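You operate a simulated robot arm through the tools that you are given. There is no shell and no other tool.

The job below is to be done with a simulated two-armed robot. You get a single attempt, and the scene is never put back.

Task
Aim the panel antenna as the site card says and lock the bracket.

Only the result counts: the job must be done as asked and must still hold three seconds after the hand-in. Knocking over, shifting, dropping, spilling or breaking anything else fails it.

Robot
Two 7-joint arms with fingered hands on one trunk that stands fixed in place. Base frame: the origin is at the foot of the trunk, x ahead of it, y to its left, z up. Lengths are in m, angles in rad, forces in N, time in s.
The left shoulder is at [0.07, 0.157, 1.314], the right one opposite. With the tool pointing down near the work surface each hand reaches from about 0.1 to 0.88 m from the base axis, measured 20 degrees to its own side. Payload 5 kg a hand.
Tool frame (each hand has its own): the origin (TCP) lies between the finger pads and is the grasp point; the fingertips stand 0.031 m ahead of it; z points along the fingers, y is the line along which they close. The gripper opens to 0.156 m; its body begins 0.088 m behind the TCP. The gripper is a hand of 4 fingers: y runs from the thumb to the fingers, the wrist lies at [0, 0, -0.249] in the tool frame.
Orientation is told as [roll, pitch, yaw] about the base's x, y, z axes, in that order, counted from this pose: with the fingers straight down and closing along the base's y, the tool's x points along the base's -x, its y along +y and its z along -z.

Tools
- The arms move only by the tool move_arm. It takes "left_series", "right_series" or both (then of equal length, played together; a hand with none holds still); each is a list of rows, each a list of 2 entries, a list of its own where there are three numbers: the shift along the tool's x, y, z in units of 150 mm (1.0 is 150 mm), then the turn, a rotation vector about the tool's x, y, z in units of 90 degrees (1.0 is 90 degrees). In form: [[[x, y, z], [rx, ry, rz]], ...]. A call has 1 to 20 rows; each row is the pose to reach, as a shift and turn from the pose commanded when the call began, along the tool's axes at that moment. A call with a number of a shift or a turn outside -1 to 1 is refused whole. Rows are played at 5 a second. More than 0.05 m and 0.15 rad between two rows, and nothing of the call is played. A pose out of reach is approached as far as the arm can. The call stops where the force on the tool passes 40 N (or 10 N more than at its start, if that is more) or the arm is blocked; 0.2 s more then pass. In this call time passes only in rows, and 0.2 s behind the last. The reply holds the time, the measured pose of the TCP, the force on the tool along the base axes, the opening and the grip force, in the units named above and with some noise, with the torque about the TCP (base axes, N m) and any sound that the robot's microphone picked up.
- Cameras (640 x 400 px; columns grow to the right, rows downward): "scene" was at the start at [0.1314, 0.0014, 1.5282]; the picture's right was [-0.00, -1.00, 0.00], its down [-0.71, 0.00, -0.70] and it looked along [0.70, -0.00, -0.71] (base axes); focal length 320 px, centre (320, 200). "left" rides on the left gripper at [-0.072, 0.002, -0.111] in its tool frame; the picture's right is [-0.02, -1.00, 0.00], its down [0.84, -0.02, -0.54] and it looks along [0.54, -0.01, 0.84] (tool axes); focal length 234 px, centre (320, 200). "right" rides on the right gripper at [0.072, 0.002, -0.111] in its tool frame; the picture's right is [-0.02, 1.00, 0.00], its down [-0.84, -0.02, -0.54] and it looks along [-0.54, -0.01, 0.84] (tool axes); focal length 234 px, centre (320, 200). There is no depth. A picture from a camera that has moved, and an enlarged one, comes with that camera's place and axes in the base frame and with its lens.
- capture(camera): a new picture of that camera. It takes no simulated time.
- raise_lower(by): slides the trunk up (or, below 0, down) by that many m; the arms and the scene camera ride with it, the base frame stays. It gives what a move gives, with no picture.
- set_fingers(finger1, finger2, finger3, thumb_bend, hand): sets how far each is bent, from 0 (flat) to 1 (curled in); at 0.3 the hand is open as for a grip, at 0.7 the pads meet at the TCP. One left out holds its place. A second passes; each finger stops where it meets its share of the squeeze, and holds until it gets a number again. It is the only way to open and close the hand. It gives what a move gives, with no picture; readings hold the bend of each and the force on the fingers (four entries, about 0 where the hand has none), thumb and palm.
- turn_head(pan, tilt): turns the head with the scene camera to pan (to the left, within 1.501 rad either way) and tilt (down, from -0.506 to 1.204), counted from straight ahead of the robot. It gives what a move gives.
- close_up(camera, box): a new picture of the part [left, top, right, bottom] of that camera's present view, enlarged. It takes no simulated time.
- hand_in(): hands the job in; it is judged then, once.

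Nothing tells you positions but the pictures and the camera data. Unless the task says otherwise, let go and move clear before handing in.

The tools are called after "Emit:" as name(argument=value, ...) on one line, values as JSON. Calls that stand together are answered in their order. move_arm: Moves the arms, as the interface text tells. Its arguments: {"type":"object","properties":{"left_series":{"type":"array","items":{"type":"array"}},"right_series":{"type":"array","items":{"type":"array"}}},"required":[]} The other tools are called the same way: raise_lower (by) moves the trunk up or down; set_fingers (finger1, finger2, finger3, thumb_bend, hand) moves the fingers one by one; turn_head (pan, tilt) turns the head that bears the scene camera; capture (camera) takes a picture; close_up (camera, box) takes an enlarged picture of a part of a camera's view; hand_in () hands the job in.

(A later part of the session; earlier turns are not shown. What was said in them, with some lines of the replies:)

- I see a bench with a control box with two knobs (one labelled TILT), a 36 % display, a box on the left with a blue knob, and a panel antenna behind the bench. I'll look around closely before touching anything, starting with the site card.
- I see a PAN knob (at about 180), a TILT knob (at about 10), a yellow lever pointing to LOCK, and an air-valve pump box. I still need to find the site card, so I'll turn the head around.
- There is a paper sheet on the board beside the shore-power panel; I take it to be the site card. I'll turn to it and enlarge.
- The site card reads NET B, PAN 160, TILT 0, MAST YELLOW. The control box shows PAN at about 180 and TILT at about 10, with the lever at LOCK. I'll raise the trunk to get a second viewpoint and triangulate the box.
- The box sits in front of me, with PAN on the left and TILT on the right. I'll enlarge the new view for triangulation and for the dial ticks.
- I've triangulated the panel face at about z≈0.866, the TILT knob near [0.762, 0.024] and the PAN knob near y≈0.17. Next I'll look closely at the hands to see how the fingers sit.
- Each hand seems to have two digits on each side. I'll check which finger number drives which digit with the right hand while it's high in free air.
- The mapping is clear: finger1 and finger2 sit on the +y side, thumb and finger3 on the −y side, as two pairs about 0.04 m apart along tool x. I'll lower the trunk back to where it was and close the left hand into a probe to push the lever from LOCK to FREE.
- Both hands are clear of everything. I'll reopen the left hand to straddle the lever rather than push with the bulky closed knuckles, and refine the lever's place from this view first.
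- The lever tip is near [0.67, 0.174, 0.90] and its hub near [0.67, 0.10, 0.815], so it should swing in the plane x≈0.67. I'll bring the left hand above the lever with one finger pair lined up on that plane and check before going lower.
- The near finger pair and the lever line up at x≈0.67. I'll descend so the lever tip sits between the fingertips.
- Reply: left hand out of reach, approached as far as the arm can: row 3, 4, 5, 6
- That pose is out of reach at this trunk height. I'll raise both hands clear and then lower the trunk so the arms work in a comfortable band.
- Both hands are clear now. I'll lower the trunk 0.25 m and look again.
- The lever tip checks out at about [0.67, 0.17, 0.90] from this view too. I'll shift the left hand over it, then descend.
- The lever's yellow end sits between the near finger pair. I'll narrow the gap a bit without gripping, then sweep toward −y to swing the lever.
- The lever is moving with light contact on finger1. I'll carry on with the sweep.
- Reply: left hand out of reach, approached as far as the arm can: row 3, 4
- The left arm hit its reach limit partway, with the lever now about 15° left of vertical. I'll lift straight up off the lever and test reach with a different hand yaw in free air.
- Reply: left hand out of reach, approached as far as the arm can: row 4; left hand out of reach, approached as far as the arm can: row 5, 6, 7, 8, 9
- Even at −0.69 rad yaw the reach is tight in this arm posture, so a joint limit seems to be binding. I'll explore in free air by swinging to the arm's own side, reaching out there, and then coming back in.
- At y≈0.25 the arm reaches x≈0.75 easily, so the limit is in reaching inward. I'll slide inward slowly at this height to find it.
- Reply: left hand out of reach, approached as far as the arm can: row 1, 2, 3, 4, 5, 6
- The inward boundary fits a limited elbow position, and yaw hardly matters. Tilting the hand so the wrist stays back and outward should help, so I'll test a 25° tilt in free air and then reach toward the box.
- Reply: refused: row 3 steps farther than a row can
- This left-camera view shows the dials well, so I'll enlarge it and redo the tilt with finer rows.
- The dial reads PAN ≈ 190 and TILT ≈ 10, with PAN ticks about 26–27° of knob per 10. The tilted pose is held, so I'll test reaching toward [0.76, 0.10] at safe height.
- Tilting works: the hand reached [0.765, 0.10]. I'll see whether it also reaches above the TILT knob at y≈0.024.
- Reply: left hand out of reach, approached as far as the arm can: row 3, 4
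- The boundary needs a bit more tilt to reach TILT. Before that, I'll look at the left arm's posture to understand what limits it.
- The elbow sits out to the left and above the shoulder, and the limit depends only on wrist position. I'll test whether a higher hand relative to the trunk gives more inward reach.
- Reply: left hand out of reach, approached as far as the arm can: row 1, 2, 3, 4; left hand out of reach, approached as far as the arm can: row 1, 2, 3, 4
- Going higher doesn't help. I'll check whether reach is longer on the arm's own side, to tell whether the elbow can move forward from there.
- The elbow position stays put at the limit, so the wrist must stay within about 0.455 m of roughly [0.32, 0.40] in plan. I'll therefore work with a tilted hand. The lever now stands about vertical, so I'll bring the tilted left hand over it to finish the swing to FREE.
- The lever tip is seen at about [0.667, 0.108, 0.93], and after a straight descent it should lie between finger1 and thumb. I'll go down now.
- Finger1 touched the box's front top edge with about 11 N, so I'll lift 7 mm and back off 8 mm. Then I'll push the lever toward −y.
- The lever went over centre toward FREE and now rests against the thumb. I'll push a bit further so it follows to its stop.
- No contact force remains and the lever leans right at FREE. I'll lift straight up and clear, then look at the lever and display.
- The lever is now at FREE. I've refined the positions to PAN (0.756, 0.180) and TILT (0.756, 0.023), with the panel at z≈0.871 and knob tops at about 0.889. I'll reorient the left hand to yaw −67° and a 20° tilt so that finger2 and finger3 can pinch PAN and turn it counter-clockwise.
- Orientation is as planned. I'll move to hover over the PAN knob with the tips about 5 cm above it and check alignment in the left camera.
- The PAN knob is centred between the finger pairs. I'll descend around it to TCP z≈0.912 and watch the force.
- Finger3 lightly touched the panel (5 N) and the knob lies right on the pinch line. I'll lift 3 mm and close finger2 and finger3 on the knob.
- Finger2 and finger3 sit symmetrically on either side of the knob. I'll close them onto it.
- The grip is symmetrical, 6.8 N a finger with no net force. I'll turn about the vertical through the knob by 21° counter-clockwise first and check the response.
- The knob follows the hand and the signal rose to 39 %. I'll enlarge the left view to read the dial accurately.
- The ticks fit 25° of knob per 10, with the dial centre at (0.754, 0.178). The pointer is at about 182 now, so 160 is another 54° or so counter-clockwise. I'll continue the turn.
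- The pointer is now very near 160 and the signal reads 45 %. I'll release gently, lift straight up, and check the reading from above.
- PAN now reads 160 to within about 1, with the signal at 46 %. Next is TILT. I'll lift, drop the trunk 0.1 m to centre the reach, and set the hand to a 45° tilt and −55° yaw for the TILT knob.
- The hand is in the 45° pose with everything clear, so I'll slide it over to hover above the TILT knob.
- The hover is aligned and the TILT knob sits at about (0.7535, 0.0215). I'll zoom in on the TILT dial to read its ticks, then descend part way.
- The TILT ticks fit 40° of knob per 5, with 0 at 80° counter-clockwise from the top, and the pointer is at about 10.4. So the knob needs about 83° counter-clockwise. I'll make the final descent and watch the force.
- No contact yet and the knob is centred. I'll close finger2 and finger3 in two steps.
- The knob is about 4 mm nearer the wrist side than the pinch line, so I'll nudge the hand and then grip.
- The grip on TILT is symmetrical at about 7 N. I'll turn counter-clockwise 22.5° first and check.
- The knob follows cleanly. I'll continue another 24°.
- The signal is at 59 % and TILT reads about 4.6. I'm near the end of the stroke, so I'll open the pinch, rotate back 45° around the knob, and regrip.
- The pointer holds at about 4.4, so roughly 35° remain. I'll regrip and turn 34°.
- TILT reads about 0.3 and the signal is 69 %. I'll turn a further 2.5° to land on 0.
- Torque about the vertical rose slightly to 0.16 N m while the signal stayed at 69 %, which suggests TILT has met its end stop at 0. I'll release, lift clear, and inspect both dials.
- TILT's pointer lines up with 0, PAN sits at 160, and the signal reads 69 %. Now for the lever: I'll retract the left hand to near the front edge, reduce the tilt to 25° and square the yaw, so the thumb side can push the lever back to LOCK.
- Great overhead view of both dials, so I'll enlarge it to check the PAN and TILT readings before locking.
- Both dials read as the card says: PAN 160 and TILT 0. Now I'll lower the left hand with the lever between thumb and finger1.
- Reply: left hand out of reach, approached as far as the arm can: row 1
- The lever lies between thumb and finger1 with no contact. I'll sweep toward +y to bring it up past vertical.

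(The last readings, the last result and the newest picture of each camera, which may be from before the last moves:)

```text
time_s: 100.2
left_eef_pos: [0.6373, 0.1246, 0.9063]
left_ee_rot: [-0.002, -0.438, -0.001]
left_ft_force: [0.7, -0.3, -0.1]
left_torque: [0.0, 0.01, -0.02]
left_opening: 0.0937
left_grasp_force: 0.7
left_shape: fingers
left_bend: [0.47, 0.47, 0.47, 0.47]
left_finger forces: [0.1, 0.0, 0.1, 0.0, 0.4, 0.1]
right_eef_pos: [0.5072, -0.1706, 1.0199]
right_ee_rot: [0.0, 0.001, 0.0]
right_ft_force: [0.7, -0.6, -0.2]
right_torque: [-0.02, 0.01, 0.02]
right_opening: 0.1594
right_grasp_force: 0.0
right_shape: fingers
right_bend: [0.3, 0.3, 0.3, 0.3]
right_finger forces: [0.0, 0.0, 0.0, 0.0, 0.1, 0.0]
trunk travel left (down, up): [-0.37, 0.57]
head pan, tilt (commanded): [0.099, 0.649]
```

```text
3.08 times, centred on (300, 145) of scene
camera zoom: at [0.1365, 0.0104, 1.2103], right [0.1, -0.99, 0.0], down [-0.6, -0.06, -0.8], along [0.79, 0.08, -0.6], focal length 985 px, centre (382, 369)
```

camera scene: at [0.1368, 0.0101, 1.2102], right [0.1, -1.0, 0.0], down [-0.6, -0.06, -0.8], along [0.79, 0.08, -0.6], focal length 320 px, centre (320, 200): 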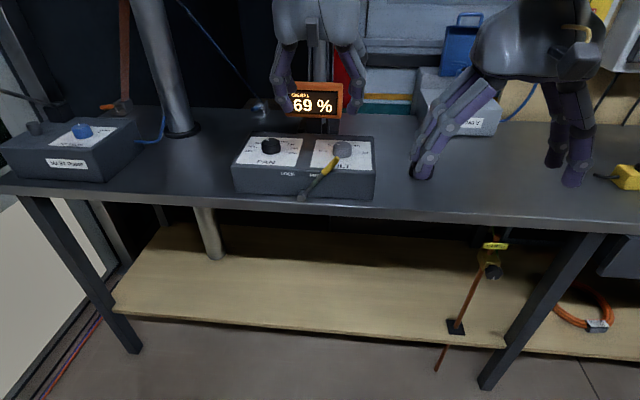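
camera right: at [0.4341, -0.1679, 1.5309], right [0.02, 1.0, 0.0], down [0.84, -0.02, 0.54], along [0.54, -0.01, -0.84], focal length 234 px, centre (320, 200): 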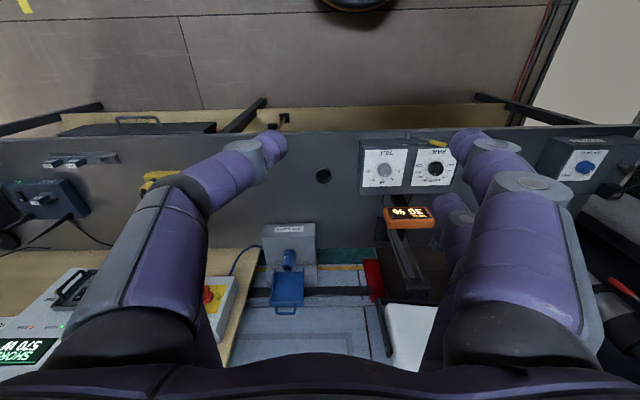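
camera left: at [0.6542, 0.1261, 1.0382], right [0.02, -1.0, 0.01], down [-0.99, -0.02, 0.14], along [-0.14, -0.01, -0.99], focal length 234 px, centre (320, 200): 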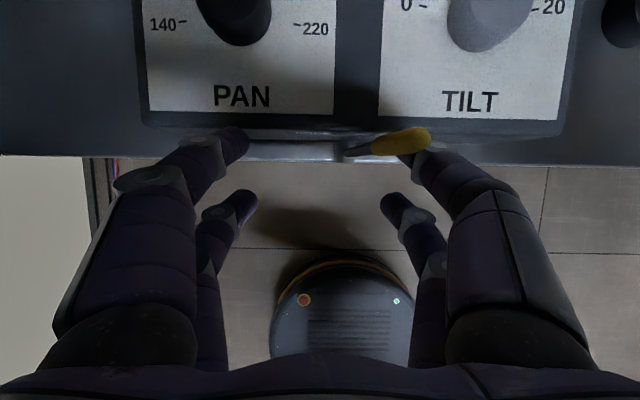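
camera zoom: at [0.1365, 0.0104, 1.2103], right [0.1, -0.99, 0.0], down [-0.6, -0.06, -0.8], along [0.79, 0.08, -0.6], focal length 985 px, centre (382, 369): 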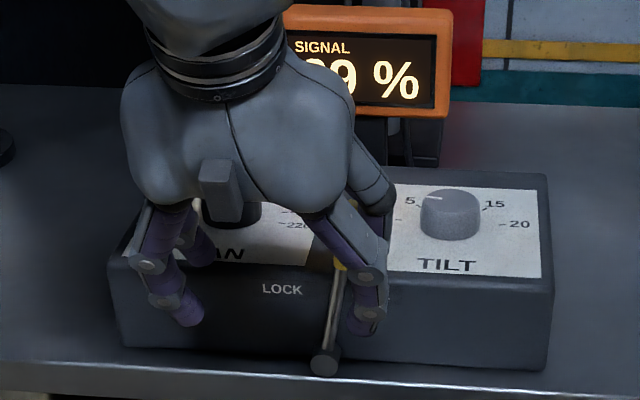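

The lever is rising with light contact and the TILT knob hasn't changed. I'll keep sweeping toward LOCK.

Emit:
move_arm(left_series=[[[0, 0.08, 0], [0, 0, 0]], [[0, 0.16, 0], [0, 0, 0]], [[0, 0.24, 0], [0, 0, 0]], [[0, 0.32, 0], [0, 0, 0]]])

Emit:
capture(camera="left")

Emit:
close_up(camera="scene", box=[210, 80, 390, 210])

```text
time_s: 101.2
left_eef_pos: [0.6356, 0.1719, 0.9067]
left_ee_rot: [0.0, -0.438, -0.003]
left_ft_force: [0.0, 0.5, 0.3]
left_torque: [-0.01, 0.03, 0.0]
left_opening: 0.0929
left_grasp_force: 0.0
left_shape: fingers
left_bend: [0.47, 0.47, 0.47, 0.47]
left_finger forces: [0.1, 0.1, 0.1, 0.0, 0.0, 0.1]
right_eef_pos: [0.5049, -0.1713, 1.0193]
right_ee_rot: [-0.001, 0.0, 0.001]
right_ft_force: [0.2, 0.4, 0.7]
right_torque: [-0.02, 0.03, -0.01]
right_opening: 0.1595
right_grasp_force: 0.0
right_shape: fingers
right_bend: [0.3, 0.3, 0.3, 0.3]
right_finger forces: [0.0, 0.1, 0.0, 0.0, 0.0, 0.1]
trunk travel left (down, up): [-0.37, 0.57]
head pan, tilt (commanded): [0.099, 0.649]
```

```text
taken
camera left: at [0.6539, 0.1741, 1.0378], right [0.02, -1.0, 0.01], down [-0.99, -0.02, 0.14], along [-0.14, -0.01, -0.99], focal length 234 px, centre (320, 200)
```

left: 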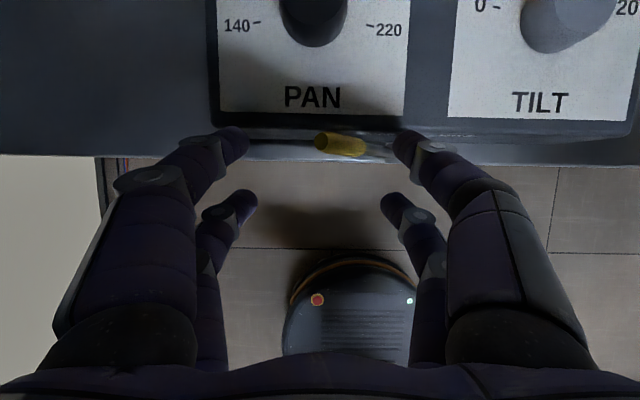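

```text
3.08 times, centred on (300, 145) of scene
camera zoom: at [0.1366, 0.0104, 1.2102], right [0.1, -1.0, 0.0], down [-0.6, -0.06, -0.8], along [0.79, 0.08, -0.6], focal length 985 px, centre (382, 369)
```

zoom: 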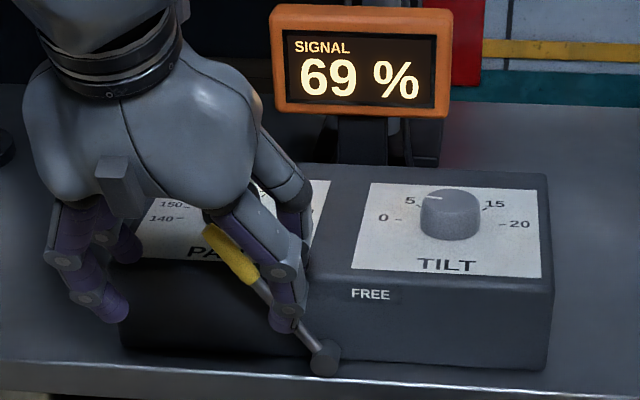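

The lever dropped over to the LOCK side by itself and the signal still reads 69 %. I'll press a little further to make sure it's fully against its stop.

Emit:
move_arm(left_series=[[[0, 0.04, 0], [0, 0, 0]], [[0, 0.08, 0], [0, 0, 0]], [[0, 0.11, 0], [0, 0, 0]], [[0, 0.14, 0], [0, 0, 0]]])

Emit:
close_up(camera="scene", box=[210, 80, 390, 210])

```text
time_s: 102.2
left_eef_pos: [0.6359, 0.1928, 0.9071]
left_ee_rot: [-0.001, -0.437, -0.002]
left_ft_force: [-0.2, 0.1, 0.6]
left_torque: [-0.02, 0.01, -0.03]
left_opening: 0.0931
left_grasp_force: 0.8
left_shape: fingers
left_bend: [0.47, 0.47, 0.47, 0.47]
left_finger forces: [0.0, 0.0, 0.0, 0.0, 0.7, 0.0]
right_eef_pos: [0.5061, -0.1702, 1.0204]
right_ee_rot: [0.0, 0.001, 0.0]
right_ft_force: [0.4, 0.1, -0.2]
right_torque: [-0.02, 0.05, 0.01]
right_opening: 0.1595
right_grasp_force: 0.0
right_shape: fingers
right_bend: [0.3, 0.3, 0.3, 0.3]
right_finger forces: [0.1, 0.1, 0.0, 0.1, 0.0, 0.0]
trunk travel left (down, up): [-0.37, 0.57]
head pan, tilt (commanded): [0.099, 0.649]
```

```text
3.08 times, centred on (300, 145) of scene
camera zoom: at [0.1367, 0.0101, 1.2102], right [0.1, -1.0, 0.0], down [-0.6, -0.06, -0.8], along [0.79, 0.08, -0.6], focal length 985 px, centre (382, 369)
```

zoom: 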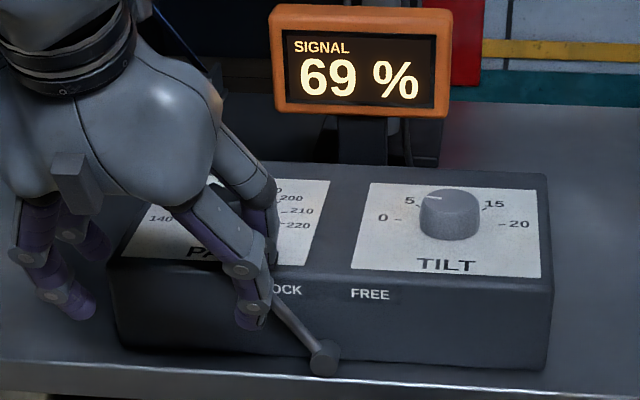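

There's only light contact so far, so I'll push in small steps until I feel firm resistance.

Emit:
move_arm(left_series=[[[0, 0.02, 0], [0, 0, 0]], [[0, 0.04, 0], [0, 0, 0]]])

Emit:
capture(camera="left")

```text
time_s: 102.8
left_eef_pos: [0.6363, 0.1979, 0.9072]
left_ee_rot: [-0.001, -0.439, -0.003]
left_ft_force: [-0.8, -3.6, 0.9]
left_torque: [-0.1, 0.0, -0.11]
left_opening: 0.0973
left_grasp_force: 1.5
left_shape: fingers
left_bend: [0.47, 0.47, 0.47, 0.46]
left_finger forces: [0.1, 0.0, 0.0, 0.0, 3.0, 0.0]
right_eef_pos: [0.5061, -0.1712, 1.0194]
right_ee_rot: [0.0, 0.001, -0.001]
right_ft_force: [0.8, -0.7, -0.2]
right_torque: [-0.01, -0.02, 0.0]
right_opening: 0.1598
right_grasp_force: 0.1
right_shape: fingers
right_bend: [0.3, 0.3, 0.3, 0.3]
right_finger forces: [0.1, 0.0, 0.0, 0.1, 0.1, 0.0]
trunk travel left (down, up): [-0.37, 0.57]
head pan, tilt (commanded): [0.099, 0.649]
```

```text
taken
camera left: at [0.6543, 0.2003, 1.0386], right [0.02, -1.0, 0.01], down [-0.99, -0.02, 0.14], along [-0.14, -0.01, -0.99], focal length 234 px, centre (320, 200)
```

left: 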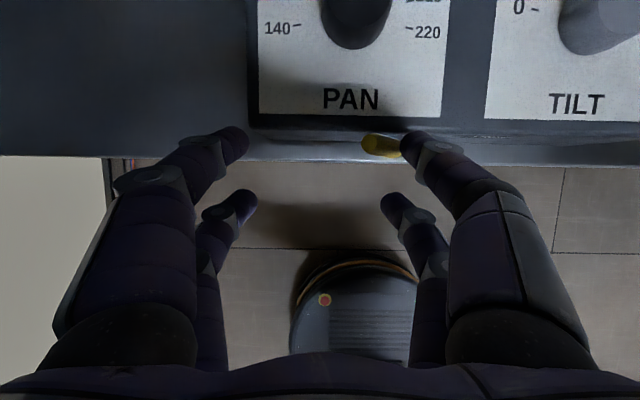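

Firm resistance came at 3.6 N with the lever tip unmoved at y≈0.172, so it's at its LOCK stop. I'll back the thumb off and lift straight up clear.

Emit:
move_arm(left_series=[[[0, -0.07, 0], [0, 0, 0]], [[0, -0.14, 0], [0, 0, 0]], [[-0.1, -0.14, -0.21], [0, 0, 0]], [[-0.2, -0.14, -0.42], [0, 0, 0]], [[-0.3, -0.14, -0.64], [0, 0, 0]], [[-0.4, -0.14, -0.86], [0, 0, 0]]])

Emit:
capture(camera="left")

Emit:
close_up(camera="scene", box=[210, 80, 390, 210])

```text
time_s: 104.2
left_eef_pos: [0.6351, 0.1772, 1.0497]
left_ee_rot: [0.001, -0.439, -0.002]
left_ft_force: [0.0, -0.5, 0.1]
left_torque: [-0.03, -0.04, 0.0]
left_opening: 0.0928
left_grasp_force: 0.1
left_shape: fingers
left_bend: [0.47, 0.47, 0.47, 0.47]
left_finger forces: [0.0, 0.0, 0.0, 0.0, 0.0, 0.0]
right_eef_pos: [0.5063, -0.1722, 1.0205]
right_ee_rot: [0.001, -0.001, 0.0]
right_ft_force: [0.7, -0.3, 0.6]
right_torque: [0.03, -0.04, 0.01]
right_opening: 0.1597
right_grasp_force: 0.0
right_shape: fingers
right_bend: [0.3, 0.3, 0.3, 0.3]
right_finger forces: [0.0, 0.0, 0.0, 0.0, 0.0, 0.0]
trunk travel left (down, up): [-0.37, 0.57]
head pan, tilt (commanded): [0.099, 0.649]
```

```text
taken
camera left: at [0.6531, 0.1788, 1.1813], right [0.02, -1.0, 0.01], down [-0.99, -0.02, 0.14], along [-0.14, -0.01, -0.99], focal length 234 px, centre (320, 200)
```

left: 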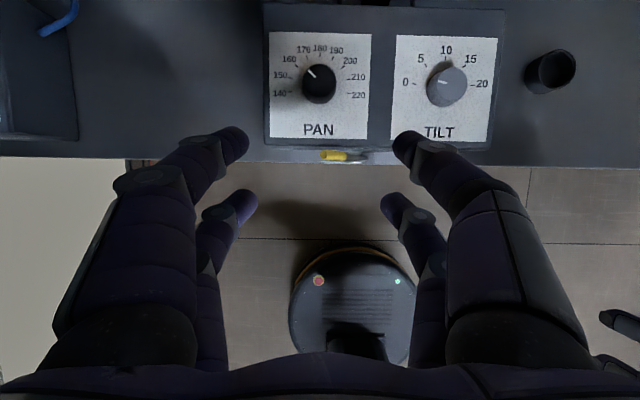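

```text
3.08 times, centred on (300, 145) of scene
camera zoom: at [0.1362, 0.0096, 1.2103], right [0.1, -1.0, 0.0], down [-0.6, -0.06, -0.8], along [0.79, 0.08, -0.6], focal length 985 px, centre (382, 369)
```

zoom: 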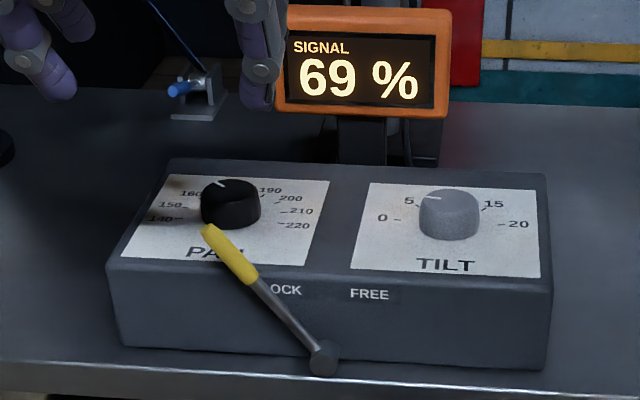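

The lever is back at LOCK and the signal holds at 69 %. I'll enlarge both dials once more to confirm, then move the arm clear.

Emit:
close_up(camera="left", box=[260, 20, 380, 140])

Emit:
close_up(camera="left", box=[385, 25, 505, 145])

Emit:
move_arm(left_series=[[[0.1, 0.2, -0.1], [0, 0, 0]], [[0.2, 0.4, -0.2], [0, 0, 0]], [[0.3, 0.6, -0.3], [0, 0, 0]], [[0.4, 0.8, -0.4], [0, 0, 0]]])

Emit:
raise_lower(by=0.33)

Emit:
capture(camera="scene")

```text
3.33 times, centred on (320, 80) of left
camera zoom: at [0.6531, 0.1788, 1.1813], right [0.02, -1.0, 0.01], down [-0.99, -0.02, 0.14], along [-0.14, -0.01, -0.99], focal length 781 px, centre (320, 600)
```

zoom: 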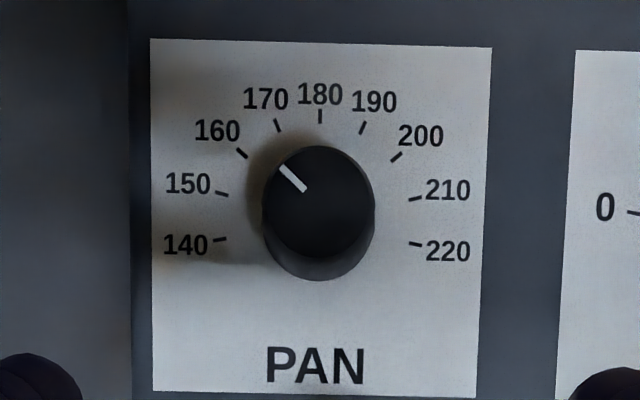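

```text
3.33 times, centred on (445, 85) of left
camera zoom: at [0.6531, 0.1788, 1.1813], right [0.02, -1.0, 0.01], down [-0.99, -0.02, 0.14], along [-0.14, -0.01, -0.99], focal length 781 px, centre (-97, 583)
```

zoom: 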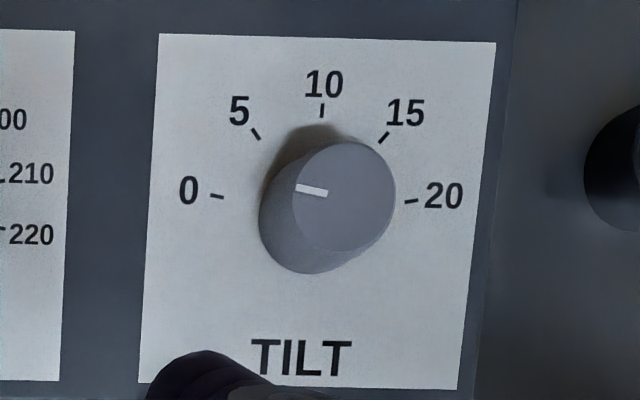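

```text
time_s: 105.2
left_eef_pos: [0.5558, 0.2996, 1.0777]
left_ee_rot: [0.001, -0.437, -0.002]
left_ft_force: [-0.3, -0.1, -1.1]
left_torque: [0.0, -0.02, 0.0]
left_opening: 0.0931
left_grasp_force: 0.0
left_shape: fingers
left_bend: [0.47, 0.47, 0.47, 0.47]
left_finger forces: [0.0, 0.0, 0.0, 0.1, 0.1, 0.0]
right_eef_pos: [0.5057, -0.171, 1.0197]
right_ee_rot: [-0.003, -0.002, 0.0]
right_ft_force: [0.0, 0.4, -0.2]
right_torque: [0.0, -0.03, 0.01]
right_opening: 0.1599
right_grasp_force: 0.1
right_shape: fingers
right_bend: [0.3, 0.3, 0.3, 0.3]
right_finger forces: [0.0, 0.0, 0.1, 0.0, 0.1, 0.0]
trunk travel left (down, up): [-0.37, 0.57]
head pan, tilt (commanded): [0.099, 0.649]
```

```text
time_s: 108.5
left_eef_pos: [0.5567, 0.2992, 1.409]
left_ee_rot: [0.0, -0.437, -0.003]
left_ft_force: [0.2, 0.0, -0.1]
left_torque: [0.0, 0.03, 0.03]
left_opening: 0.0927
left_grasp_force: 0.0
left_shape: fingers
left_bend: [0.47, 0.47, 0.47, 0.47]
left_finger forces: [0.0, 0.0, 0.0, 0.0, 0.0, 0.1]
right_eef_pos: [0.5067, -0.1711, 1.3499]
right_ee_rot: [0.001, -0.001, -0.001]
right_ft_force: [-0.3, -0.4, 0.1]
right_torque: [0.01, 0.01, 0.0]
right_opening: 0.1596
right_grasp_force: 0.0
right_shape: fingers
right_bend: [0.3, 0.3, 0.3, 0.3]
right_finger forces: [0.0, 0.1, 0.0, 0.0, 0.0, 0.0]
trunk travel left (down, up): [-0.7, 0.24]
head pan, tilt (commanded): [0.099, 0.649]
```

```text
taken
camera scene: at [0.1369, 0.0102, 1.5402], right [0.1, -1.0, 0.0], down [-0.6, -0.06, -0.8], along [0.79, 0.08, -0.6], focal length 320 px, centre (320, 200)
```

scene: 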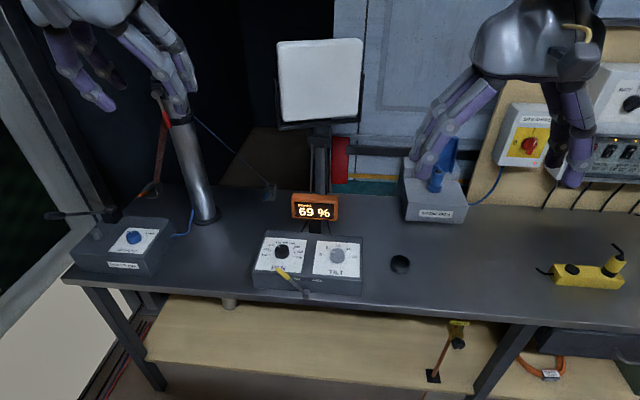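

Both dials still read PAN 160 and TILT 0, and the lever is at LOCK. The hands are clear and nothing else looks moved. One last close look before handing in.

Emit:
close_up(camera="scene", box=[230, 180, 390, 310])

```text
3.08 times, centred on (310, 245) of scene
camera zoom: at [0.1369, 0.0102, 1.5402], right [0.1, -1.0, 0.0], down [-0.6, -0.06, -0.8], along [0.79, 0.08, -0.6], focal length 985 px, centre (351, 62)
```

zoom: 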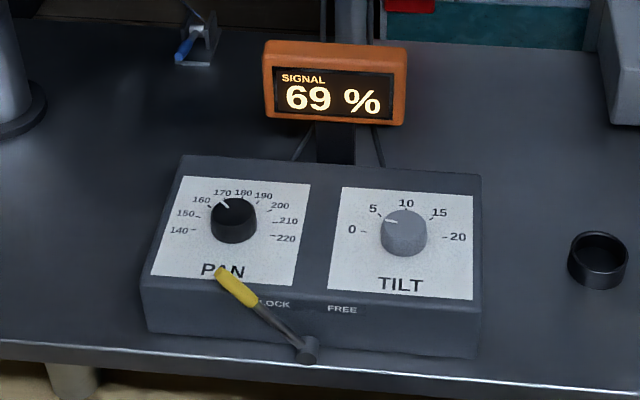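

PAN is at 160, TILT at 0, and the lever is at LOCK as the site card asks, with both hands well clear. I'm handing in.

Emit:
hand_in()

```text
The job is handed in.
```

The antenna is aimed as the site card says, PAN 160 and TILT 0, and the bracket lever is back against its LOCK stop. I have handed the job in and have not seen the verdict.

- **Card:** it reads NET B, PAN 160, TILT 0, MAST YELLOW. I only acted on the aim and the lock.
- **Aim:** PAN started at about 190 and TILT at about 10. After locking, the dials read 160 to within about half a unit and 0.
- **Signal:** the display rose from 36 % to 69 %. I aimed by the card and did not tune for signal.
- **Contact:** a fingertip touched the control box's front edge once at about 11 N and its panel once at about 5 N. Nothing shifted that I could see.
- **Hands:** both were open and well clear of the bench at hand-in.
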